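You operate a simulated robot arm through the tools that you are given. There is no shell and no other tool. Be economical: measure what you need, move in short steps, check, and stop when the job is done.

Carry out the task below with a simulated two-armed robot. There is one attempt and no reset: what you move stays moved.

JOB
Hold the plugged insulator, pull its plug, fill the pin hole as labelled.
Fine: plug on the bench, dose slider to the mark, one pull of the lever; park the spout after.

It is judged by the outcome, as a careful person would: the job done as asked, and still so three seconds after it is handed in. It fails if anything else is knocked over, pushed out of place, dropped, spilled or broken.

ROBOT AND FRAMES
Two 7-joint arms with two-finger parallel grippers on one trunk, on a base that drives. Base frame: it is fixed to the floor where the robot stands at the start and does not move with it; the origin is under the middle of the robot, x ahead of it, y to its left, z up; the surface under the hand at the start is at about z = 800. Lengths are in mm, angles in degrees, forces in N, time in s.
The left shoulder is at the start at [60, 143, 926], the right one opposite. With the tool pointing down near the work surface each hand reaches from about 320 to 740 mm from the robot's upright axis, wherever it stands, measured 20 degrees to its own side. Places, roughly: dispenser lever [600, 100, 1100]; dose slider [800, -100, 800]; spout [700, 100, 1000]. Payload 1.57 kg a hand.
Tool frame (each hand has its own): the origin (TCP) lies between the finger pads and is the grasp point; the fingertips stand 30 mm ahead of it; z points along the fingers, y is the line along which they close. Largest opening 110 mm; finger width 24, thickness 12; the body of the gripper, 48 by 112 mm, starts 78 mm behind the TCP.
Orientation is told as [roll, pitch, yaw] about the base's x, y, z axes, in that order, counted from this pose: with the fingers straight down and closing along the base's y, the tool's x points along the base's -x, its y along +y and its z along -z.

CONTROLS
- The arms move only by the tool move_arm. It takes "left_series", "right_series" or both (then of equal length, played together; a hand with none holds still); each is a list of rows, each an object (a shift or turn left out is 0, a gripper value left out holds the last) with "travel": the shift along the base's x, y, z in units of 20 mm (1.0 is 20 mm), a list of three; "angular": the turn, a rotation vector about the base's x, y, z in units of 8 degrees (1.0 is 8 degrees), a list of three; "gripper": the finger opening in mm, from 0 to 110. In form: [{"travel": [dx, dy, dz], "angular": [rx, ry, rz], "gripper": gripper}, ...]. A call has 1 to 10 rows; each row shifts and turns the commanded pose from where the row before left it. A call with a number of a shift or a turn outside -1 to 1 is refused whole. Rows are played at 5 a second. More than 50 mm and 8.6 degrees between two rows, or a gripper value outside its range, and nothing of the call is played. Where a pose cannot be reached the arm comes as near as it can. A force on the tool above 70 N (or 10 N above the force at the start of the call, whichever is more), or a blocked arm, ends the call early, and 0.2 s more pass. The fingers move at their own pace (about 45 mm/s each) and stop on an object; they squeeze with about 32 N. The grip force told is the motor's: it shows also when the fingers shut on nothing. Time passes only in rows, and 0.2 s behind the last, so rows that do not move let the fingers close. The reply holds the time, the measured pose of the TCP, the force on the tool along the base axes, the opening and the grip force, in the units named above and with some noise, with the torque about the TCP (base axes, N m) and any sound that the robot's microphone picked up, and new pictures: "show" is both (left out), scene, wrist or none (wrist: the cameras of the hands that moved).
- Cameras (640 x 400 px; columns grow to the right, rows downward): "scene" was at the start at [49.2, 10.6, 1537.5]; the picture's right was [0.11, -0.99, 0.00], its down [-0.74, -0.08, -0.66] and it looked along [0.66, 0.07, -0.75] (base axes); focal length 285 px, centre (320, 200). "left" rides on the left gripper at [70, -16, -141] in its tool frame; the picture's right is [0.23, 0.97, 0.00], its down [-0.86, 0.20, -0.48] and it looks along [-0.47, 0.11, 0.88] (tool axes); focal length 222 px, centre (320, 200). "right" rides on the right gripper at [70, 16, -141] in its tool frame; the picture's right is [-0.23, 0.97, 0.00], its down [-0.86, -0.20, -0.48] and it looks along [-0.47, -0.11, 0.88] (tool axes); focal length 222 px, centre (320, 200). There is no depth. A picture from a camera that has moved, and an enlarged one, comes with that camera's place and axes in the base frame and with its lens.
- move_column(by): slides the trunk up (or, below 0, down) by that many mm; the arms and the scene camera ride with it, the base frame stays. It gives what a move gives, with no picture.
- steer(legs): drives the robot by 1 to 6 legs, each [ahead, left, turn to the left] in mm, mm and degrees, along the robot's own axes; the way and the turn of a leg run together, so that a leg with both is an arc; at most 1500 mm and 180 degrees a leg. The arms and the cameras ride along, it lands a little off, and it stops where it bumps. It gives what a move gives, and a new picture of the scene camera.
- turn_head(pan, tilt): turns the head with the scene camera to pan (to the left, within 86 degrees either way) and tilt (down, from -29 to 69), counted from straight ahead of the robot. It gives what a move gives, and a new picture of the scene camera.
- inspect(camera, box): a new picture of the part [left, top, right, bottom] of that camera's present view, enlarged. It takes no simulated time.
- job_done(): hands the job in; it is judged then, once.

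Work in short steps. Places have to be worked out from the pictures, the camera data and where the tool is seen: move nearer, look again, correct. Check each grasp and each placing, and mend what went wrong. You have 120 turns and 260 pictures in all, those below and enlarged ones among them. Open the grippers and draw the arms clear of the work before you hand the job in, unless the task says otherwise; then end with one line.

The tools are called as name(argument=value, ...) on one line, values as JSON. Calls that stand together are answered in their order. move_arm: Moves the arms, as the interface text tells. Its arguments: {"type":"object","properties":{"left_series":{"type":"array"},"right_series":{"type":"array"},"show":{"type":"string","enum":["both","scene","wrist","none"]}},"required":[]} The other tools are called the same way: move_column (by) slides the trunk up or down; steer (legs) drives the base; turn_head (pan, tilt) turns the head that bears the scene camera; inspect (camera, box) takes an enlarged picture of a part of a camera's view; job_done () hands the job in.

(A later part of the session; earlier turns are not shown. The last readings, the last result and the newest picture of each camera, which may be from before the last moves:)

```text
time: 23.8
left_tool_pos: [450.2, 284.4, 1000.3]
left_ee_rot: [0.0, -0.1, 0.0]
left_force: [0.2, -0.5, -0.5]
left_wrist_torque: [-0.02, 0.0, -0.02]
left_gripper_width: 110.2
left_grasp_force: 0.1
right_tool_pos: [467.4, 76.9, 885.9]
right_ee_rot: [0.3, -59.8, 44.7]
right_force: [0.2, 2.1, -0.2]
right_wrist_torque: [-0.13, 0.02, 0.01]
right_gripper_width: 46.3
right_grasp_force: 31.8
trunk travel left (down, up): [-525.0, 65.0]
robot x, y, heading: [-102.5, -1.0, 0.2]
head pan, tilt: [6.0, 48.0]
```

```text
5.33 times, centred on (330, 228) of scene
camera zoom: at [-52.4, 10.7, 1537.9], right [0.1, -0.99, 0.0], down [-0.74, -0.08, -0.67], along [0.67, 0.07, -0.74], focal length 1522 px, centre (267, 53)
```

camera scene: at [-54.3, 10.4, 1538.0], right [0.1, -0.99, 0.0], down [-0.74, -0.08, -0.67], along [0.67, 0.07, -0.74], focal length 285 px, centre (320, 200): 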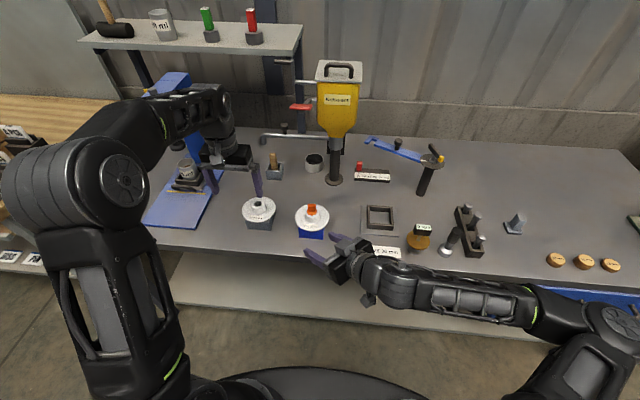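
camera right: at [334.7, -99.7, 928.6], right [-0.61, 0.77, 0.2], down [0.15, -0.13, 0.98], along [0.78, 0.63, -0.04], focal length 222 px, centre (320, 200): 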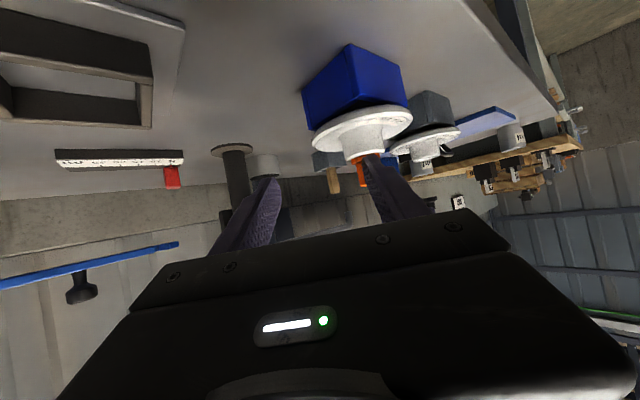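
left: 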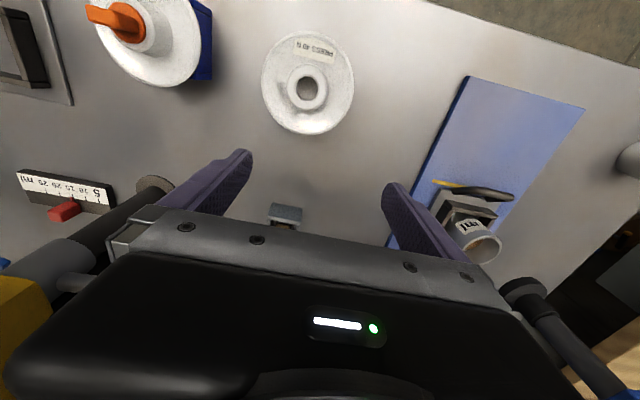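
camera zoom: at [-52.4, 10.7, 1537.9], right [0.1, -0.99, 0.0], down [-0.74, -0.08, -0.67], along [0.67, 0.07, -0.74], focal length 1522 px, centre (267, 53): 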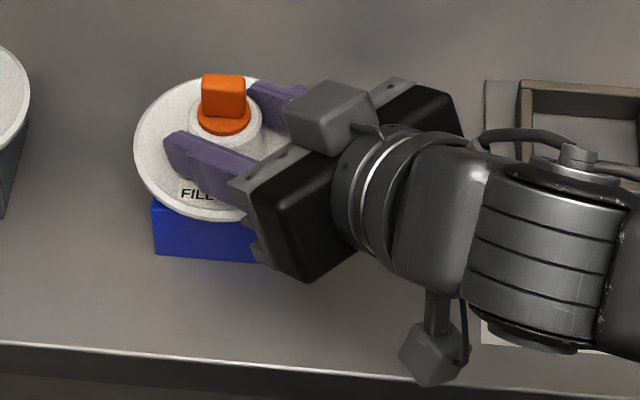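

Boss is gripped (46 mm, 32 N). Now the left hand goes above the plug, at (480, 89), z≈990.

move_arm(left_series=[{"travel": [0.15, -0.97, 0], "gripper": 60}, {"travel": [0.15, -0.97, 0]}, {"travel": [0.15, -0.97, 0]}, {"travel": [0.15, -0.97, 0]}, {"travel": [0.15, -0.97, 0]}, {"travel": [0.15, -0.97, 0]}, {"travel": [0.15, -0.97, 0]}, {"travel": [0.15, -0.97, 0]}, {"travel": [0.15, -0.97, 0]}, {"travel": [0.2, -1, -0.4]}])

inspect(camera="right", box=[160, 120, 480, 320])

```text
time: 26.0
left_tool_pos: [484.2, 90.8, 991.8]
left_ee_rot: [0.1, -0.1, 0.0]
left_force: [0.6, -0.5, -0.5]
left_wrist_torque: [0.0, 0.01, 0.03]
left_gripper_width: 60.1
left_grasp_force: 0.0
right_tool_pos: [468.2, 75.6, 886.7]
right_ee_rot: [0.3, -59.8, 44.7]
right_force: [0.4, 1.9, 0.2]
right_wrist_torque: [-0.1, -0.05, 0.05]
right_gripper_width: 46.4
right_grasp_force: 31.9
trunk travel left (down, up): [-525.0, 65.0]
robot x, y, heading: [-103.5, -2.5, -0.0]
head pan, tilt: [6.0, 48.0]
camera scene: at [-52.2, 10.5, 1538.0], right [0.1, -0.99, 0.0], down [-0.74, -0.08, -0.67], along [0.67, 0.07, -0.74], focal length 285 px, centre (320, 200)
camera left: at [413.5, 73.6, 1131.9], right [-0.23, 0.97, 0.0], down [0.85, 0.2, 0.48], along [0.47, 0.11, -0.88], focal length 222 px, centre (320, 200)
```

scene: 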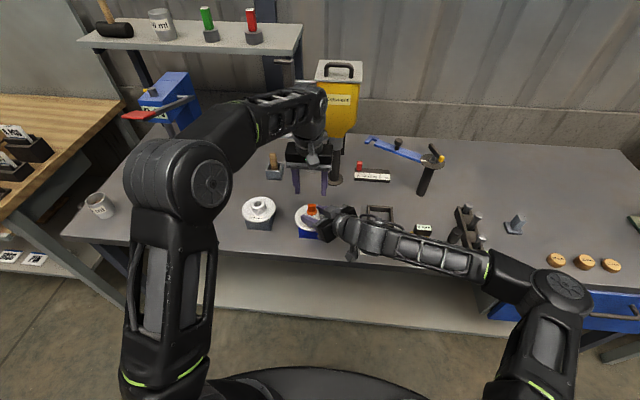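
left: 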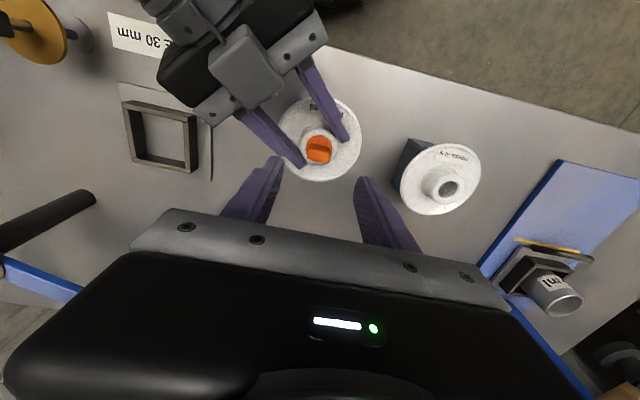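

```text
2.00 times, centred on (320, 220) of right
camera zoom: at [346.1, -23.2, 896.7], right [-0.61, 0.77, 0.2], down [0.15, -0.13, 0.98], along [0.78, 0.63, -0.04], focal length 444 px, centre (320, 160)
```

zoom: 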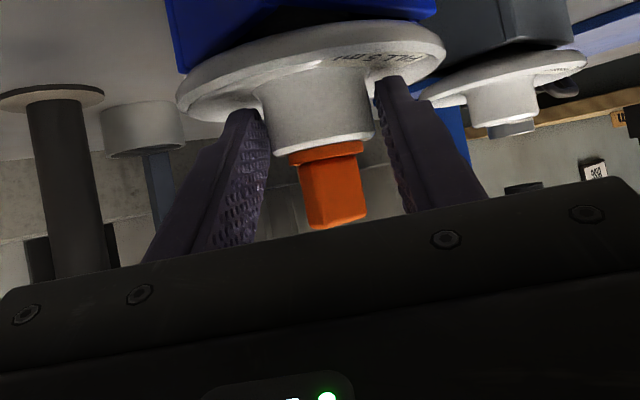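

Left hand is above. I enlarge the left camera's view of the plug to set the grasp.

inspect(camera="left", box=[260, 85, 380, 160])

```text
5.33 times, centred on (320, 122) of left
camera zoom: at [413.5, 73.6, 1131.9], right [-0.23, 0.97, 0.0], down [0.85, 0.2, 0.48], along [0.47, 0.11, -0.88], focal length 1185 px, centre (320, 613)
```

zoom: 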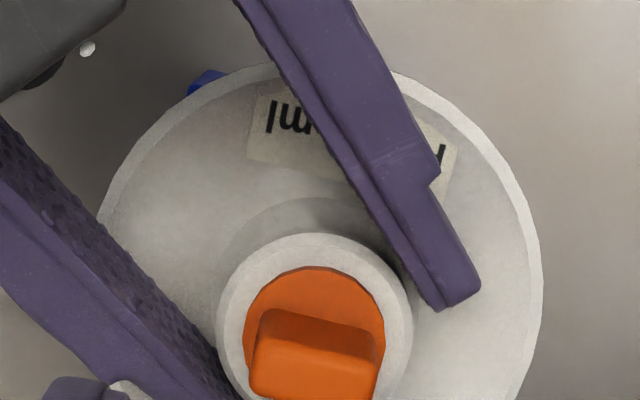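

The tab's long axis is within ~6° of y, centre (479, 88). I yaw the left hand 6°, narrow the fingers and descend to TCP z≈936.

move_arm(left_series=[{"travel": [-0.25, -0.13, 0], "angular": [0, 0, 0.75], "gripper": 44}, {"travel": [0, 0, -0.9]}, {"travel": [0, 0, -0.9]}, {"travel": [0, 0, -0.9]}, {"travel": [0, 0, 0]}], show="none")

inspect(camera="left", box=[200, 90, 440, 240])

inspect(camera="scene", box=[270, 180, 390, 255])

inspect(camera="right", box=[160, 120, 480, 320])

```text
time: 27.2
left_tool_pos: [479.0, 86.9, 936.2]
left_ee_rot: [0.0, -0.1, 6.0]
left_force: [-0.2, 0.2, -0.6]
left_wrist_torque: [0.02, -0.01, 0.02]
left_gripper_width: 44.2
left_grasp_force: 0.1
right_tool_pos: [468.2, 76.4, 886.6]
right_ee_rot: [0.2, -59.8, 44.9]
right_force: [-0.2, 2.2, 0.5]
right_wrist_torque: [-0.08, 0.0, 0.01]
right_gripper_width: 46.3
right_grasp_force: 31.9
trunk travel left (down, up): [-525.0, 65.0]
robot x, y, heading: [-103.0, -1.0, 0.1]
head pan, tilt: [6.0, 48.0]
```

```text
2.67 times, centred on (320, 165) of left
camera zoom: at [411.6, 63.2, 1077.6], right [-0.33, 0.94, 0.0], down [0.83, 0.29, 0.48], along [0.45, 0.16, -0.88], focal length 592 px, centre (320, 293)
```

zoom: 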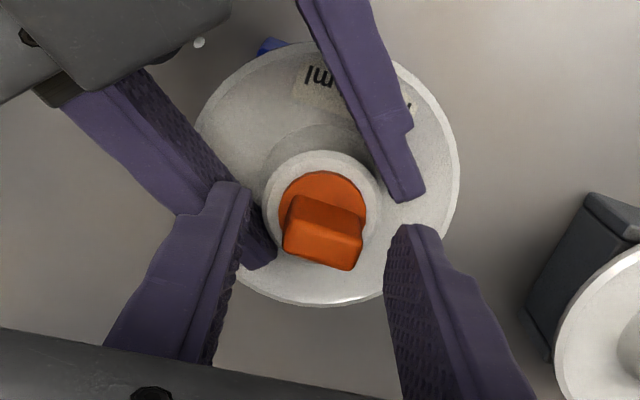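

```text
5.33 times, centred on (330, 218) of scene
camera zoom: at [-52.5, 10.7, 1538.0], right [0.1, -0.99, 0.0], down [-0.74, -0.08, -0.67], along [0.67, 0.07, -0.74], focal length 1522 px, centre (267, 107)
```

zoom: 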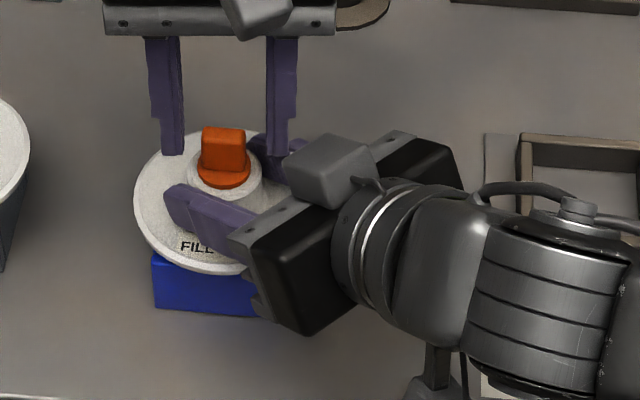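

```text
2.00 times, centred on (320, 220) of right
camera zoom: at [346.0, -23.2, 896.8], right [-0.61, 0.77, 0.2], down [0.15, -0.13, 0.98], along [0.78, 0.63, -0.04], focal length 444 px, centre (320, 160)
```

zoom: 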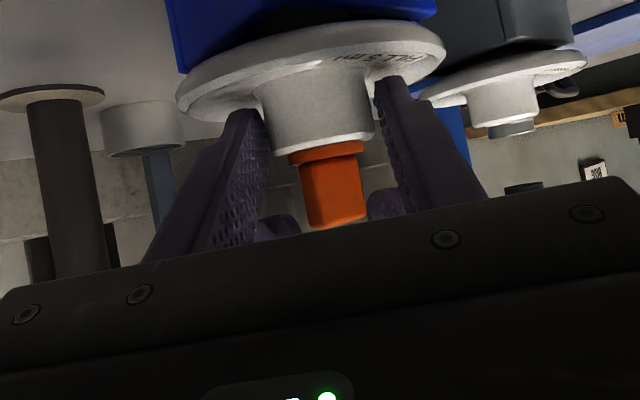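

The tab is actually aligned with y, so I undo the yaw, go 5 mm lower (tips ≈ z 901, still above the right fingers), and close.

move_arm(left_series=[{"angular": [0, 0, -0.75]}, {"travel": [0, 0.05, -0.25]}, {"gripper": 10}, {}, {}, {}], show="none")

inspect(camera="left", box=[200, 90, 440, 240])

inspect(camera="right", box=[160, 120, 480, 320])

```text
time: 28.6
left_tool_pos: [477.4, 87.6, 932.5]
left_ee_rot: [-0.1, 0.0, 0.0]
left_force: [0.6, 0.0, -2.3]
left_wrist_torque: [-0.01, 0.01, -0.08]
left_gripper_width: 22.6
left_grasp_force: 32.1
right_tool_pos: [468.2, 75.6, 886.7]
right_ee_rot: [0.3, -59.9, 44.9]
right_force: [0.1, 2.1, 1.8]
right_wrist_torque: [-0.12, -0.05, 0.19]
right_gripper_width: 46.0
right_grasp_force: 32.2
trunk travel left (down, up): [-525.0, 65.0]
robot x, y, heading: [-103.6, 1.9, 0.0]
head pan, tilt: [6.0, 48.0]
```

```text
2.67 times, centred on (320, 165) of left
camera zoom: at [408.0, 71.6, 1072.3], right [-0.23, 0.97, 0.0], down [0.85, 0.2, 0.48], along [0.47, 0.11, -0.88], focal length 592 px, centre (320, 293)
```

zoom: 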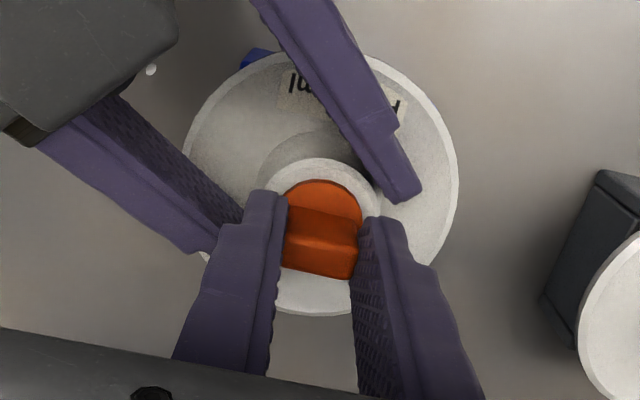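

```text
2.00 times, centred on (320, 220) of right
camera zoom: at [346.1, -23.3, 896.7], right [-0.61, 0.77, 0.2], down [0.15, -0.13, 0.98], along [0.78, 0.63, -0.04], focal length 444 px, centre (320, 160)
```

zoom: 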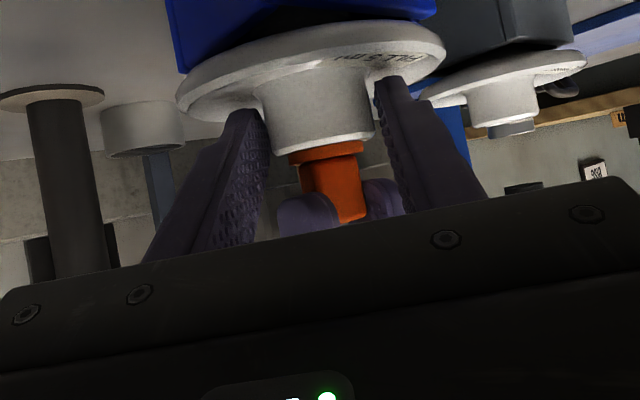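

Plug held (22.6 mm, 32 N). Pulling up gently.

move_arm(left_series=[{"travel": [0, 0, 0.2]}, {"travel": [0, 0, 0.2]}, {"travel": [0, 0, 0.2]}, {"travel": [0, 0, 0.2]}, {"travel": [0, 0, 0.3]}, {"travel": [0, 0, 0.3]}], show="none")

inspect(camera="right", box=[160, 120, 480, 320])

```text
time: 30.0
left_tool_pos: [476.3, 87.7, 960.8]
left_ee_rot: [0.0, -0.1, 0.0]
left_force: [-0.9, -0.8, -0.4]
left_wrist_torque: [0.03, -0.03, -0.01]
left_gripper_width: 22.5
left_grasp_force: 32.0
right_tool_pos: [468.0, 76.4, 887.4]
right_ee_rot: [0.4, -59.9, 44.9]
right_force: [1.9, 2.0, 1.8]
right_wrist_torque: [-0.06, -0.08, 0.08]
right_gripper_width: 46.2
right_grasp_force: 32.3
trunk travel left (down, up): [-525.0, 65.0]
robot x, y, heading: [-105.4, 0.0, -0.1]
head pan, tilt: [6.0, 48.0]
heard: snap
```

```text
2.00 times, centred on (320, 220) of right
camera zoom: at [346.1, -23.2, 896.8], right [-0.61, 0.77, 0.2], down [0.15, -0.13, 0.98], along [0.78, 0.63, -0.04], focal length 444 px, centre (320, 160)
```

zoom: 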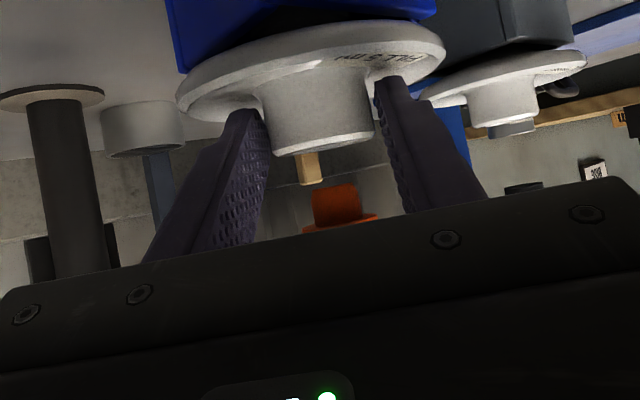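

Plug is out with a snap, stem clear of the boss. I lift more, then carry it to a free bench spot near (585, 175).

move_arm(left_series=[{"travel": [0, 0, 0.8]}, {"travel": [0, 0, 0.8]}, {"travel": [0.9, 0.7, 0]}, {"travel": [0.9, 0.7, 0]}, {"travel": [0.9, 0.7, 0]}, {"travel": [0.9, 0.7, 0]}, {"travel": [0.9, 0.8, 0]}, {"travel": [0.9, 0.8, 0]}])

inspect(camera="right", box=[160, 40, 480, 240])

inspect(camera="scene", box=[230, 120, 390, 220])

```text
time: 31.4
left_tool_pos: [522.6, 123.4, 996.6]
left_ee_rot: [-0.8, 1.0, -1.5]
left_force: [-69.7, -8.9, -1.1]
left_wrist_torque: [1.45, -12.16, -0.14]
left_gripper_width: 22.7
left_grasp_force: 32.2
left hand out of reach, approached as far as the arm can: row 7
right_tool_pos: [456.5, 72.1, 893.0]
right_ee_rot: [-0.9, -60.1, 45.5]
right_force: [5.8, 3.2, -0.1]
right_wrist_torque: [0.27, -0.33, -0.22]
right_gripper_width: 42.0
right_grasp_force: 32.1
trunk travel left (down, up): [-525.0, 65.0]
robot x, y, heading: [-107.0, -2.4, -0.1]
head pan, tilt: [6.0, 48.0]
stopped in row 7 (left hand): the force on the tool passed its limit at 86 N (the readings are from after the stop); the commanded pose is now the measured one
camera scene: at [-72.6, 10.1, 1538.8], right [0.1, -0.99, 0.0], down [-0.73, -0.08, -0.68], along [0.67, 0.07, -0.74], focal length 285 px, centre (320, 200)
camera left: at [455.6, 109.8, 1137.9], right [-0.2, 0.98, -0.01], down [0.87, 0.18, 0.46], along [0.45, 0.08, -0.89], focal length 222 px, centre (320, 200)
```

scene: 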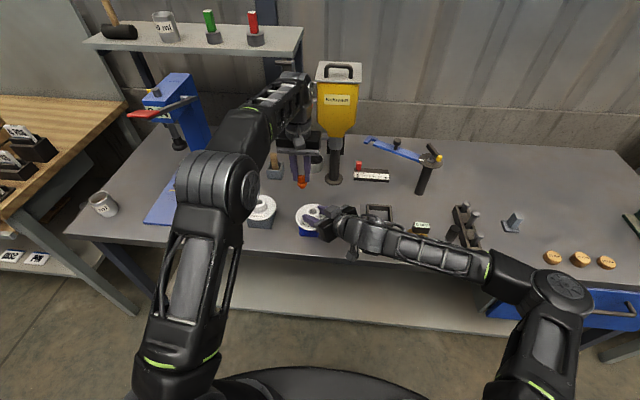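
left: 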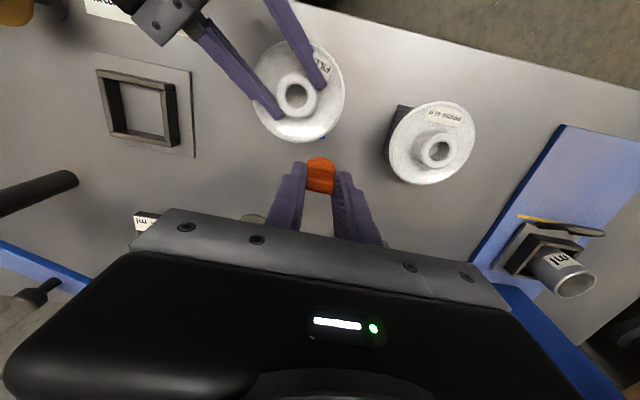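

```text
2.00 times, centred on (320, 140) of right
camera zoom: at [334.4, -26.0, 901.2], right [-0.61, 0.77, 0.19], down [0.14, -0.13, 0.98], along [0.78, 0.62, -0.03], focal length 444 px, centre (320, 320)
```

zoom: 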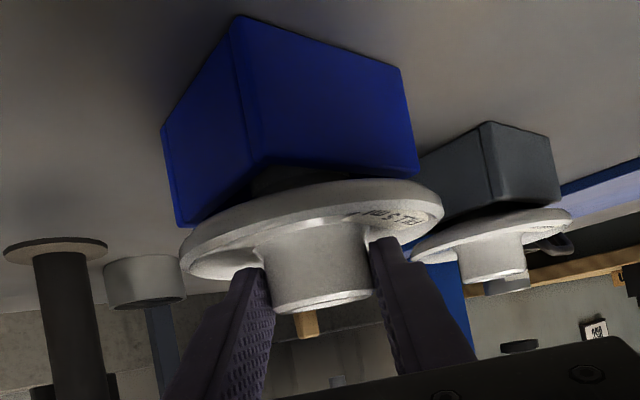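

```text
4.00 times, centred on (310, 170) of scene
camera zoom: at [-72.6, 10.1, 1538.8], right [0.1, -0.99, 0.0], down [-0.73, -0.08, -0.68], along [0.67, 0.07, -0.74], focal length 1142 px, centre (360, 320)
```

zoom: 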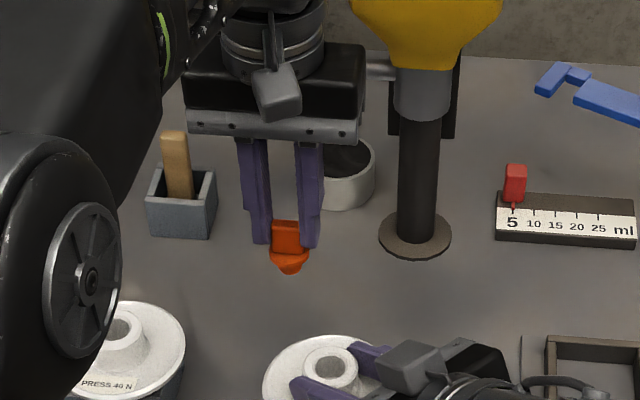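

The left hand ran into something with its upper part near x≈600 (likely the lever or spout). I back off at once along -x.

move_arm(left_series=[{"travel": [-0.8, -0.6, 0]}, {"travel": [-0.8, -0.6, 0]}, {}], show="scene")

inspect(camera="right", box=[160, 40, 480, 240])

inspect(camera="scene", box=[230, 60, 390, 160])

```text
time: 32.2
left_tool_pos: [505.7, 106.4, 985.6]
left_ee_rot: [-0.4, 1.2, -0.9]
left_force: [0.2, 0.8, 0.0]
left_wrist_torque: [-0.02, 0.0, 0.04]
left_gripper_width: 22.8
left_grasp_force: 31.9
right_tool_pos: [465.9, 73.0, 887.9]
right_ee_rot: [0.0, -60.0, 44.9]
right_force: [-4.6, 5.3, 15.2]
right_wrist_torque: [0.39, -0.52, 0.18]
right_gripper_width: 41.9
right_grasp_force: 31.4
trunk travel left (down, up): [-525.0, 65.0]
robot x, y, heading: [-105.4, 0.3, -0.4]
head pan, tilt: [6.0, 48.0]
camera scene: at [-55.9, 9.8, 1538.1], right [0.1, -0.99, 0.0], down [-0.74, -0.08, -0.67], along [0.67, 0.07, -0.74], focal length 285 px, centre (320, 200)
```

scene: 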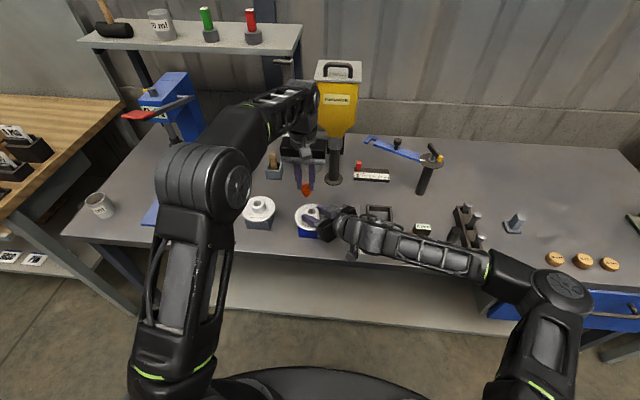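

```text
2.00 times, centred on (320, 140) of right
camera zoom: at [343.9, -25.2, 897.5], right [-0.61, 0.77, 0.2], down [0.15, -0.13, 0.98], along [0.78, 0.62, -0.04], focal length 444 px, centre (320, 320)
```

zoom: 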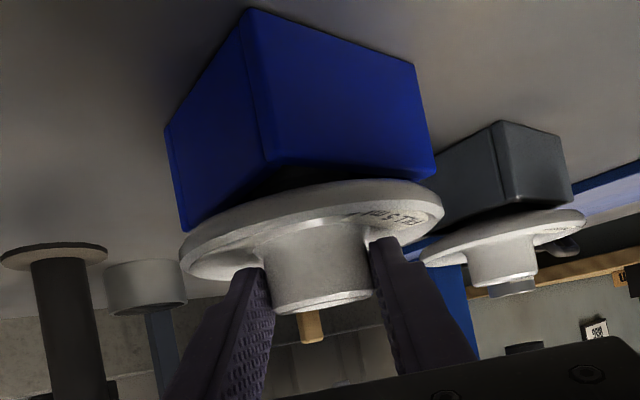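

```text
4.00 times, centred on (310, 110) of scene
camera zoom: at [-55.9, 9.8, 1538.1], right [0.1, -0.99, 0.0], down [-0.74, -0.08, -0.67], along [0.67, 0.07, -0.74], focal length 1142 px, centre (360, 560)
```

zoom: 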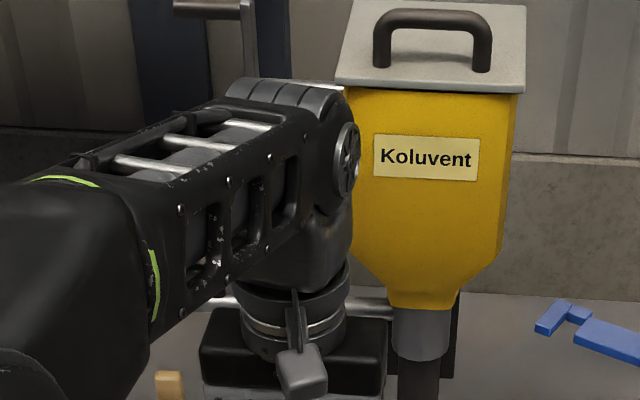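

Contact is released; the dispenser still stands. I bring the plug instead to a free spot between the two insulators near (430, 175), high first.

move_arm(left_series=[{"travel": [-0.3, 0.9, 0.3]}, {"travel": [-0.6, 0.9, 0.2]}, {"travel": [-0.9, 0.9, 0]}, {"travel": [-1, 0.6, -0.2]}, {"travel": [-1, 0.1, -0.8]}, {"travel": [0, 0, -1]}], show="both")

inspect(camera="scene", box=[230, 60, 390, 160])

```text
time: 33.6
left_tool_pos: [425.3, 171.1, 956.7]
left_ee_rot: [-0.5, 1.2, -1.0]
left_force: [-0.2, -0.4, -0.9]
left_wrist_torque: [-0.01, -0.02, -0.01]
left_gripper_width: 22.8
left_grasp_force: 31.9
right_tool_pos: [465.8, 73.9, 888.6]
right_ee_rot: [0.0, -59.9, 44.8]
right_force: [-1.6, 10.1, 20.2]
right_wrist_torque: [0.23, -0.33, 0.3]
right_gripper_width: 41.8
right_grasp_force: 32.5
trunk travel left (down, up): [-525.0, 65.0]
robot x, y, heading: [-105.2, 0.8, -0.1]
head pan, tilt: [6.0, 48.0]
camera scene: at [-56.6, 10.7, 1538.1], right [0.1, -0.99, 0.0], down [-0.74, -0.08, -0.67], along [0.67, 0.07, -0.74], focal length 285 px, centre (320, 200)
camera left: at [359.1, 157.1, 1098.8], right [-0.21, 0.98, 0.0], down [0.87, 0.19, 0.46], along [0.45, 0.09, -0.89], focal length 222 px, centre (320, 200)
```

scene: 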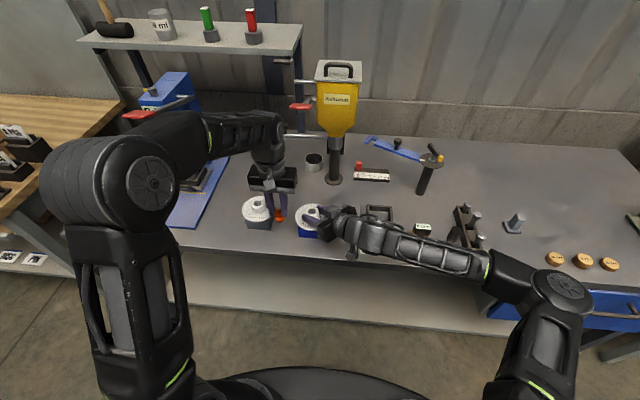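
left: 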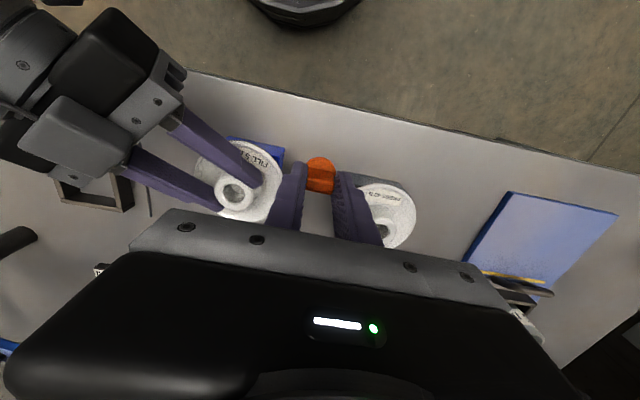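

```text
4.00 times, centred on (310, 110) of scene
camera zoom: at [-56.6, 10.7, 1538.1], right [0.1, -0.99, 0.0], down [-0.74, -0.08, -0.67], along [0.67, 0.07, -0.74], focal length 1142 px, centre (360, 560)
```

zoom: 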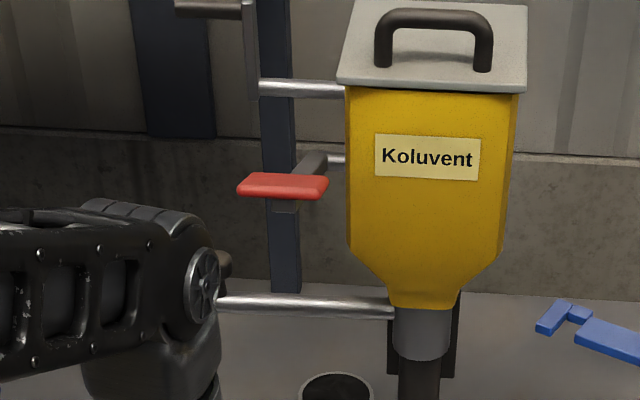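

Lever looks unmoved at ≈(600, 128, 1150). Right hand has built up ~20 N on the insulator, so I open it now, while the left lowers the plug to just above the bench.

move_arm(left_series=[{}, {}, {"travel": [0, 0, -1]}, {"travel": [0, 0, -1]}, {"travel": [0, 0, -1]}, {"travel": [0, 0, -0.9]}], right_series=[{"gripper": 50}, {"gripper": 70}, {}, {}, {}, {}], show="wrist")

inspect(camera="scene", box=[230, 180, 350, 255])

```text
time: 35.0
left_tool_pos: [428.5, 172.9, 880.7]
left_ee_rot: [-0.4, 1.2, -1.0]
left_force: [0.5, 0.3, -0.1]
left_wrist_torque: [-0.02, 0.0, -0.03]
left_gripper_width: 22.4
left_grasp_force: 32.2
right_tool_pos: [466.7, 72.4, 885.4]
right_ee_rot: [0.0, -59.7, 44.8]
right_force: [-3.3, -0.8, 13.9]
right_wrist_torque: [-0.09, -0.37, -0.03]
right_gripper_width: 67.0
right_grasp_force: 0.1
trunk travel left (down, up): [-525.0, 65.0]
robot x, y, heading: [-107.5, 0.6, -0.1]
head pan, tilt: [6.0, 48.0]
camera right: at [343.8, -26.5, 896.3], right [-0.6, 0.77, 0.2], down [0.15, -0.13, 0.98], along [0.78, 0.62, -0.04], focal length 222 px, centre (320, 200)
camera left: at [361.3, 159.5, 1022.1], right [-0.21, 0.98, 0.0], down [0.87, 0.19, 0.46], along [0.45, 0.09, -0.89], focal length 222 px, centre (320, 200)
```

right: 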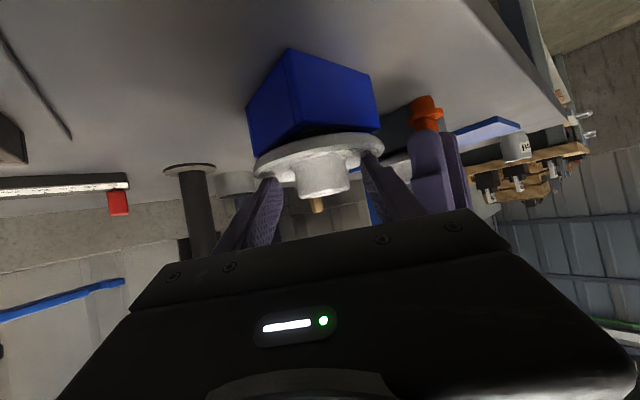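
left: 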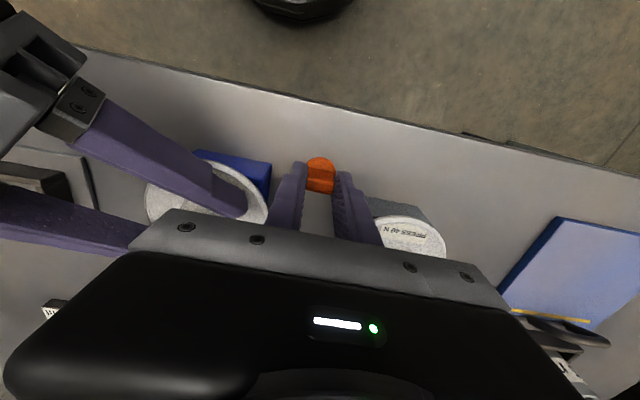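

```text
5.33 times, centred on (290, 218) of scene
camera zoom: at [-56.4, 9.4, 1538.0], right [0.1, -0.99, 0.0], down [-0.74, -0.08, -0.67], along [0.67, 0.07, -0.74], focal length 1522 px, centre (480, 107)
```

zoom: 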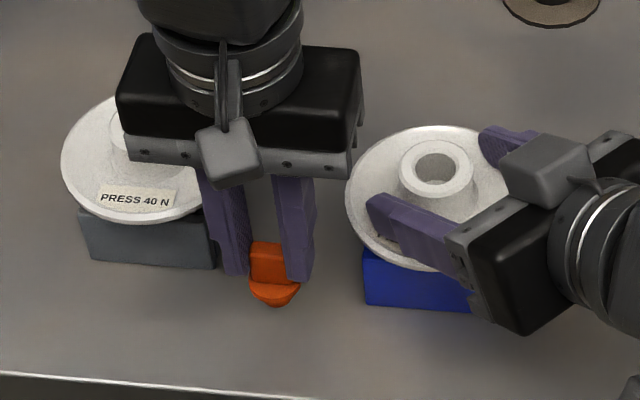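

Right fingers are still pressing on the disc; I raise and withdraw the right hand back along its approach line.

move_arm(right_series=[{"travel": [0, 0, 0.4]}, {"travel": [-0.6, -0.6, 0.5]}, {"travel": [-0.6, -0.6, 0.5]}, {"travel": [-0.6, -0.6, 0.5]}, {"travel": [-0.6, -0.6, 0.5]}, {"travel": [-0.4, -0.9, 0.3]}, {"travel": [-0.4, -0.9, 0.3]}, {"travel": [0, -1, 0.3]}], show="wrist")

inspect(camera="right", box=[240, 40, 480, 190])

inspect(camera="scene", box=[230, 180, 350, 255])

```text
time: 36.9
left_tool_pos: [429.1, 173.8, 880.2]
left_ee_rot: [-0.4, 1.3, -0.9]
left_force: [0.3, -1.0, 0.2]
left_wrist_torque: [0.0, -0.04, 0.01]
left_gripper_width: 22.3
left_grasp_force: 31.8
right_tool_pos: [402.8, -33.2, 950.9]
right_ee_rot: [0.1, -59.7, 44.6]
right_force: [-0.1, 0.1, -0.4]
right_wrist_torque: [0.02, 0.02, 0.02]
right_gripper_width: 70.0
right_grasp_force: 0.0
trunk travel left (down, up): [-525.0, 65.0]
robot x, y, heading: [-104.3, -2.7, -0.1]
head pan, tilt: [6.0, 48.0]
camera right: at [280.1, -131.5, 962.0], right [-0.6, 0.77, 0.2], down [0.15, -0.13, 0.98], along [0.78, 0.62, -0.04], focal length 222 px, centre (320, 200)
```

right: 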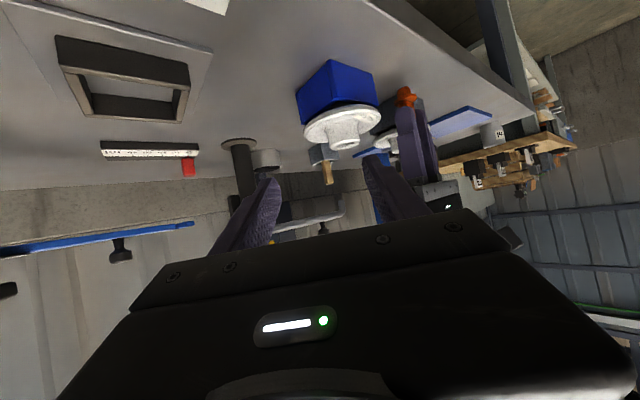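

```text
2.67 times, centred on (360, 115) of right
camera zoom: at [280.1, -131.5, 962.0], right [-0.6, 0.77, 0.2], down [0.15, -0.13, 0.98], along [0.78, 0.62, -0.04], focal length 592 px, centre (213, 427)
```

zoom: 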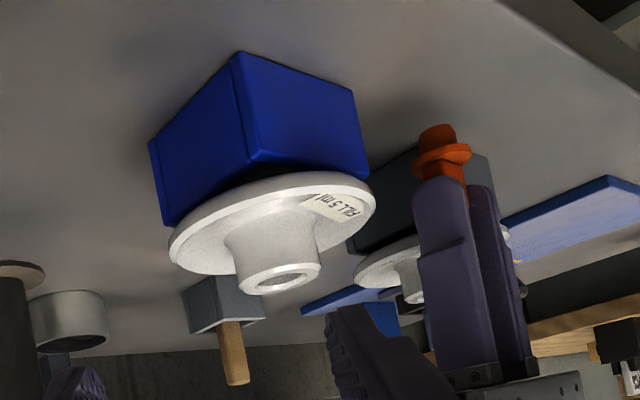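

```text
5.33 times, centred on (290, 218) of scene
camera zoom: at [-54.8, 9.5, 1537.9], right [0.1, -0.99, 0.0], down [-0.74, -0.08, -0.67], along [0.67, 0.07, -0.74], focal length 1522 px, centre (480, 107)
```

zoom: 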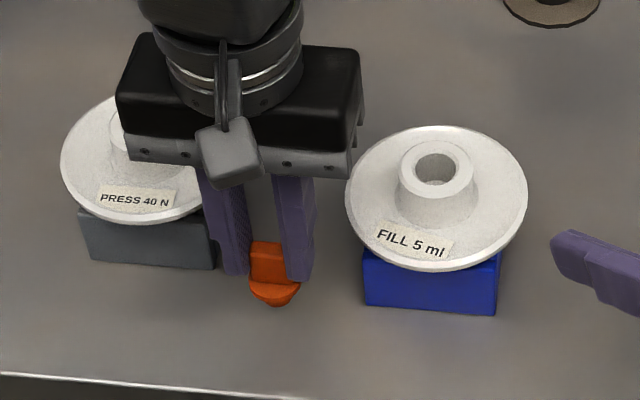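

Insulator is still seated, plug hole open (label only slightly yawed). Now lowering the plug 10 mm and checking its gap to the bench.

move_arm(left_series=[{"travel": [0, 0, -0.25]}, {"travel": [0, 0, -0.25]}], show="none")

inspect(camera="right", box=[340, 60, 480, 148])

```text
time: 37.5
left_tool_pos: [429.2, 173.2, 870.5]
left_ee_rot: [-0.4, 1.3, -1.0]
left_force: [1.2, -0.3, -0.4]
left_wrist_torque: [-0.04, 0.01, 0.01]
left_gripper_width: 22.6
left_grasp_force: 31.6
right_tool_pos: [401.5, -31.8, 951.6]
right_ee_rot: [0.1, -59.6, 44.6]
right_force: [-0.9, -0.1, -0.9]
right_wrist_torque: [0.0, 0.03, 0.0]
right_gripper_width: 70.0
right_grasp_force: 0.0
trunk travel left (down, up): [-525.0, 65.0]
robot x, y, heading: [-106.1, -1.6, 0.1]
head pan, tilt: [6.0, 48.0]
```

```text
4.55 times, centred on (410, 104) of right
camera zoom: at [280.4, -131.4, 961.9], right [-0.6, 0.77, 0.2], down [0.15, -0.13, 0.98], along [0.78, 0.62, -0.04], focal length 1010 px, centre (-89, 636)
```

zoom: 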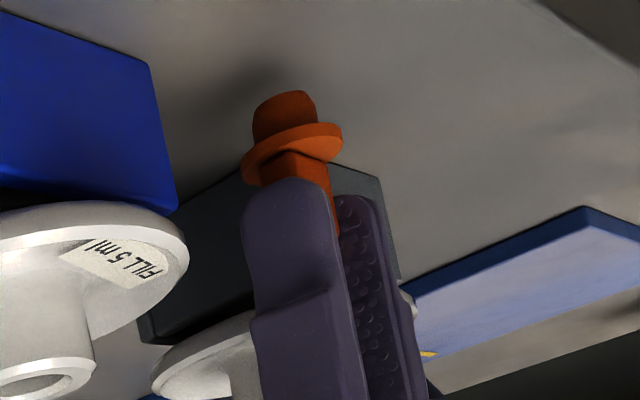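

Stem bottom is about 8 mm above the bench. Lowering in small steps until light contact.

move_arm(left_series=[{"travel": [0, 0, -0.15]}, {"travel": [0, 0, -0.1]}, {"travel": [0, 0, -0.05]}, {}], show="none")

inspect(camera="right", box=[340, 60, 480, 148])

```text
time: 38.5
left_tool_pos: [430.2, 172.6, 863.9]
left_ee_rot: [-0.4, 1.3, -1.1]
left_force: [0.0, -1.0, 0.4]
left_wrist_torque: [0.01, 0.04, -0.01]
left_gripper_width: 22.2
left_grasp_force: 31.6
right_tool_pos: [402.6, -32.8, 951.0]
right_ee_rot: [0.2, -59.7, 44.6]
right_force: [-0.4, 0.5, -0.2]
right_wrist_torque: [-0.02, -0.01, 0.0]
right_gripper_width: 69.8
right_grasp_force: 0.0
trunk travel left (down, up): [-525.0, 65.0]
robot x, y, heading: [-105.3, 0.1, -0.1]
head pan, tilt: [6.0, 48.0]
```

```text
4.55 times, centred on (410, 104) of right
camera zoom: at [280.4, -131.3, 961.9], right [-0.6, 0.77, 0.2], down [0.15, -0.13, 0.98], along [0.78, 0.62, -0.04], focal length 1010 px, centre (-89, 636)
```

zoom: 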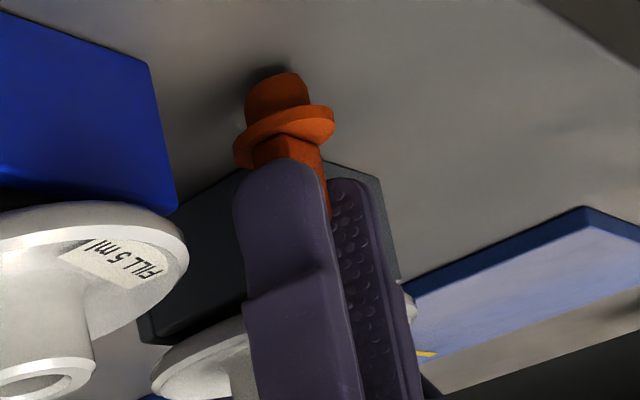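

Contact shadow is nearly closed but no force yet; 2–4 mm more in 1 mm steps.

move_arm(left_series=[{"travel": [0, 0, -0.06]}, {"travel": [0, 0, -0.06]}, {}], show="none")

inspect(camera="right", box=[340, 60, 480, 148])

```text
time: 39.2
left_tool_pos: [429.2, 171.3, 861.5]
left_ee_rot: [-0.5, 1.3, -1.0]
left_force: [0.5, 0.3, -0.3]
left_wrist_torque: [0.0, 0.0, 0.0]
left_gripper_width: 22.4
left_grasp_force: 32.3
right_tool_pos: [402.9, -32.8, 950.9]
right_ee_rot: [0.1, -59.7, 44.7]
right_force: [0.8, -0.4, -0.1]
right_wrist_torque: [0.02, 0.01, 0.0]
right_gripper_width: 69.8
right_grasp_force: 0.2
trunk travel left (down, up): [-525.0, 65.0]
robot x, y, heading: [-106.1, 0.0, 0.2]
head pan, tilt: [6.0, 48.0]
```

```text
4.55 times, centred on (410, 104) of right
camera zoom: at [280.4, -131.3, 961.9], right [-0.6, 0.77, 0.2], down [0.15, -0.13, 0.98], along [0.78, 0.62, -0.04], focal length 1010 px, centre (-89, 636)
```

zoom: 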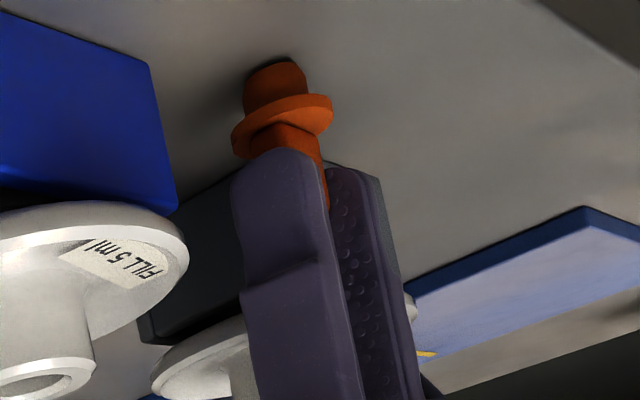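

Still no contact force; another 2 mm.

move_arm(left_series=[{"travel": [0, 0, -0.06]}, {"travel": [0, 0, -0.04]}, {}], show="none")

inspect(camera="right", box=[370, 60, 440, 104])

```text
time: 40.0
left_tool_pos: [429.1, 172.4, 860.5]
left_ee_rot: [-0.4, 1.3, -1.0]
left_force: [-0.4, 0.1, 2.3]
left_wrist_torque: [0.05, 0.04, 0.01]
left_gripper_width: 22.2
left_grasp_force: 31.7
right_tool_pos: [402.8, -33.0, 951.6]
right_ee_rot: [0.1, -59.7, 44.7]
right_force: [0.3, -0.8, 0.6]
right_wrist_torque: [0.02, 0.0, -0.01]
right_gripper_width: 69.9
right_grasp_force: 0.1
trunk travel left (down, up): [-525.0, 65.0]
robot x, y, heading: [-107.8, 0.4, -0.3]
head pan, tilt: [6.0, 48.0]
```

```text
9.09 times, centred on (405, 82) of right
camera zoom: at [280.2, -131.3, 962.0], right [-0.6, 0.77, 0.2], down [0.15, -0.13, 0.98], along [0.78, 0.62, -0.04], focal length 2019 px, centre (-453, 1273)
```

zoom: 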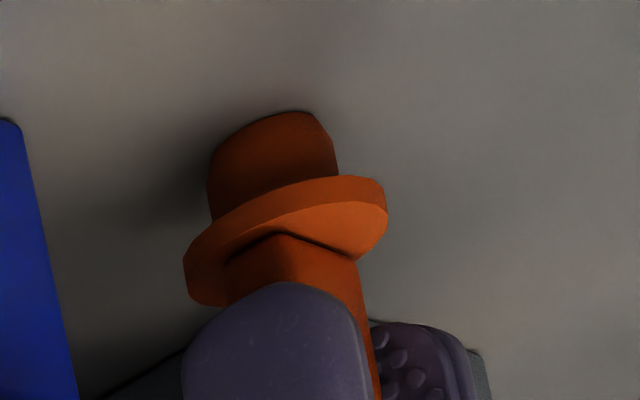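

Force 2.3 N: the plug touches the bench. I open gently and rise straight up.

move_arm(left_series=[{"gripper": 30}, {"gripper": 46}, {}, {"travel": [0, 0, 0.5]}, {"travel": [0, 0, 1]}, {"travel": [0, 0, 1]}, {"travel": [0, 0, 1]}, {"travel": [0, 0, 1]}], show="wrist")

inspect(camera="scene", box=[230, 180, 350, 255])

```text
time: 41.9
left_tool_pos: [428.9, 172.6, 951.0]
left_ee_rot: [-0.4, 1.4, -0.9]
left_force: [0.0, 0.3, -0.2]
left_wrist_torque: [0.0, 0.01, 0.02]
left_gripper_width: 45.9
left_grasp_force: 0.0
right_tool_pos: [403.2, -32.4, 951.4]
right_ee_rot: [0.1, -59.6, 44.6]
right_force: [0.0, 0.5, 0.5]
right_wrist_torque: [-0.05, 0.04, 0.01]
right_gripper_width: 69.9
right_grasp_force: 0.1
trunk travel left (down, up): [-525.0, 65.0]
robot x, y, heading: [-105.5, 1.7, -0.4]
head pan, tilt: [6.0, 48.0]
camera left: at [363.1, 158.5, 1091.4], right [-0.21, 0.98, 0.0], down [0.87, 0.19, 0.46], along [0.45, 0.09, -0.89], focal length 222 px, centre (320, 200)
```

left: 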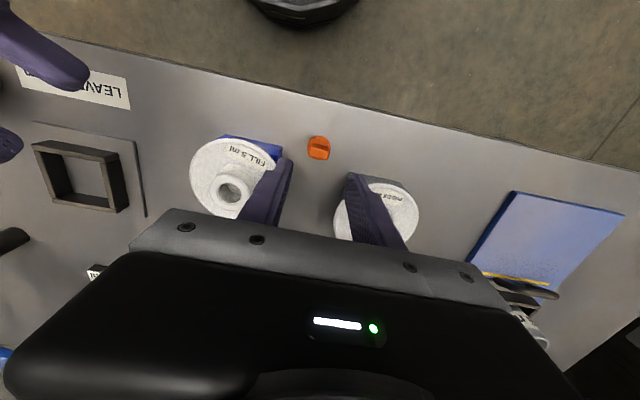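

```text
5.33 times, centred on (290, 218) of scene
camera zoom: at [-54.9, 9.6, 1537.9], right [0.1, -0.99, 0.0], down [-0.74, -0.08, -0.67], along [0.67, 0.07, -0.74], focal length 1522 px, centre (480, 107)
```

zoom: 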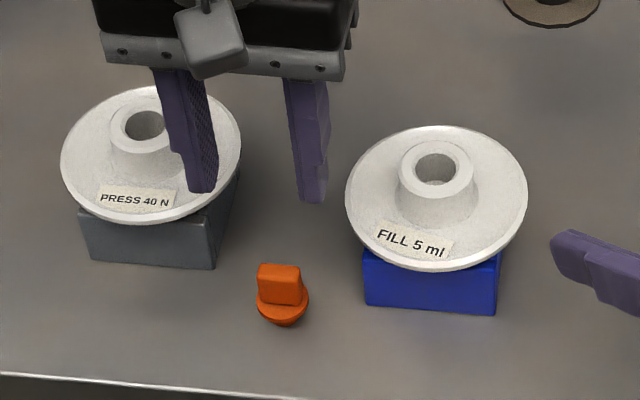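

The plug stands upright on the bench. I move the left hand aside and look at the dispenser, spout and lever from both cameras.

move_arm(left_series=[{"travel": [0, 0.8, 1], "angular": [0, -0.1, 0.1]}, {"travel": [-0.2, 1, 1]}, {"travel": [-0.4, 1, 0.5]}, {"travel": [-0.4, 1, 0.3]}, {"travel": [-0.4, 1, 0]}, {"travel": [-0.4, 1, 0]}, {"travel": [-0.4, 1, 0]}], show="scene")

inspect(camera="scene", box=[250, 90, 370, 165])

inspect(camera="right", box=[220, 120, 460, 270])

```text
time: 43.5
left_tool_pos: [385.9, 309.9, 1005.3]
left_ee_rot: [-0.4, 0.6, -0.2]
left_force: [0.1, 0.3, 0.5]
left_wrist_torque: [0.01, -0.02, 0.02]
left_gripper_width: 45.9
left_grasp_force: 0.1
right_tool_pos: [403.7, -32.6, 950.3]
right_ee_rot: [0.0, -59.7, 44.5]
right_force: [-0.7, 0.0, -0.7]
right_wrist_torque: [0.0, 0.01, 0.01]
right_gripper_width: 70.0
right_grasp_force: 0.1
trunk travel left (down, up): [-525.0, 65.0]
robot x, y, heading: [-104.1, 2.3, 0.1]
head pan, tilt: [6.0, 48.0]
camera scene: at [-54.8, 10.0, 1538.0], right [0.1, -0.99, 0.0], down [-0.74, -0.08, -0.67], along [0.67, 0.07, -0.74], focal length 285 px, centre (320, 200)
```

scene: 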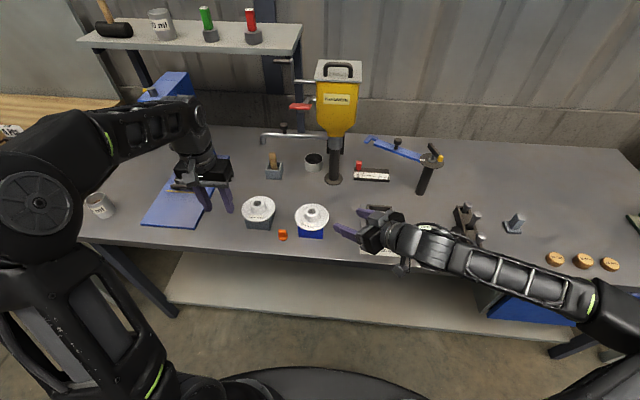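

```text
5.33 times, centred on (310, 128) of scene
camera zoom: at [-54.8, 10.0, 1538.0], right [0.1, -0.99, 0.0], down [-0.74, -0.08, -0.67], along [0.67, 0.07, -0.74], focal length 1522 px, centre (373, 587)
```

zoom: 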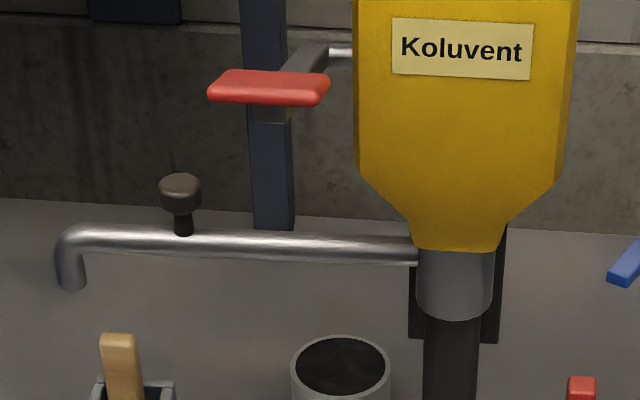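

```text
2.67 times, centred on (340, 195) of right
camera zoom: at [280.2, -131.1, 962.0], right [-0.6, 0.77, 0.2], down [0.15, -0.13, 0.98], along [0.78, 0.62, -0.04], focal length 592 px, centre (267, 213)
```

zoom: 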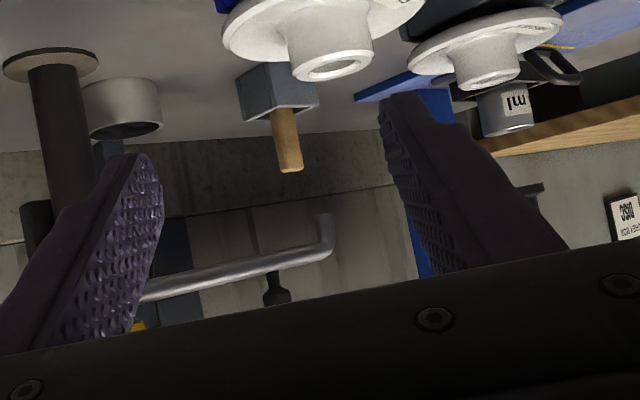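

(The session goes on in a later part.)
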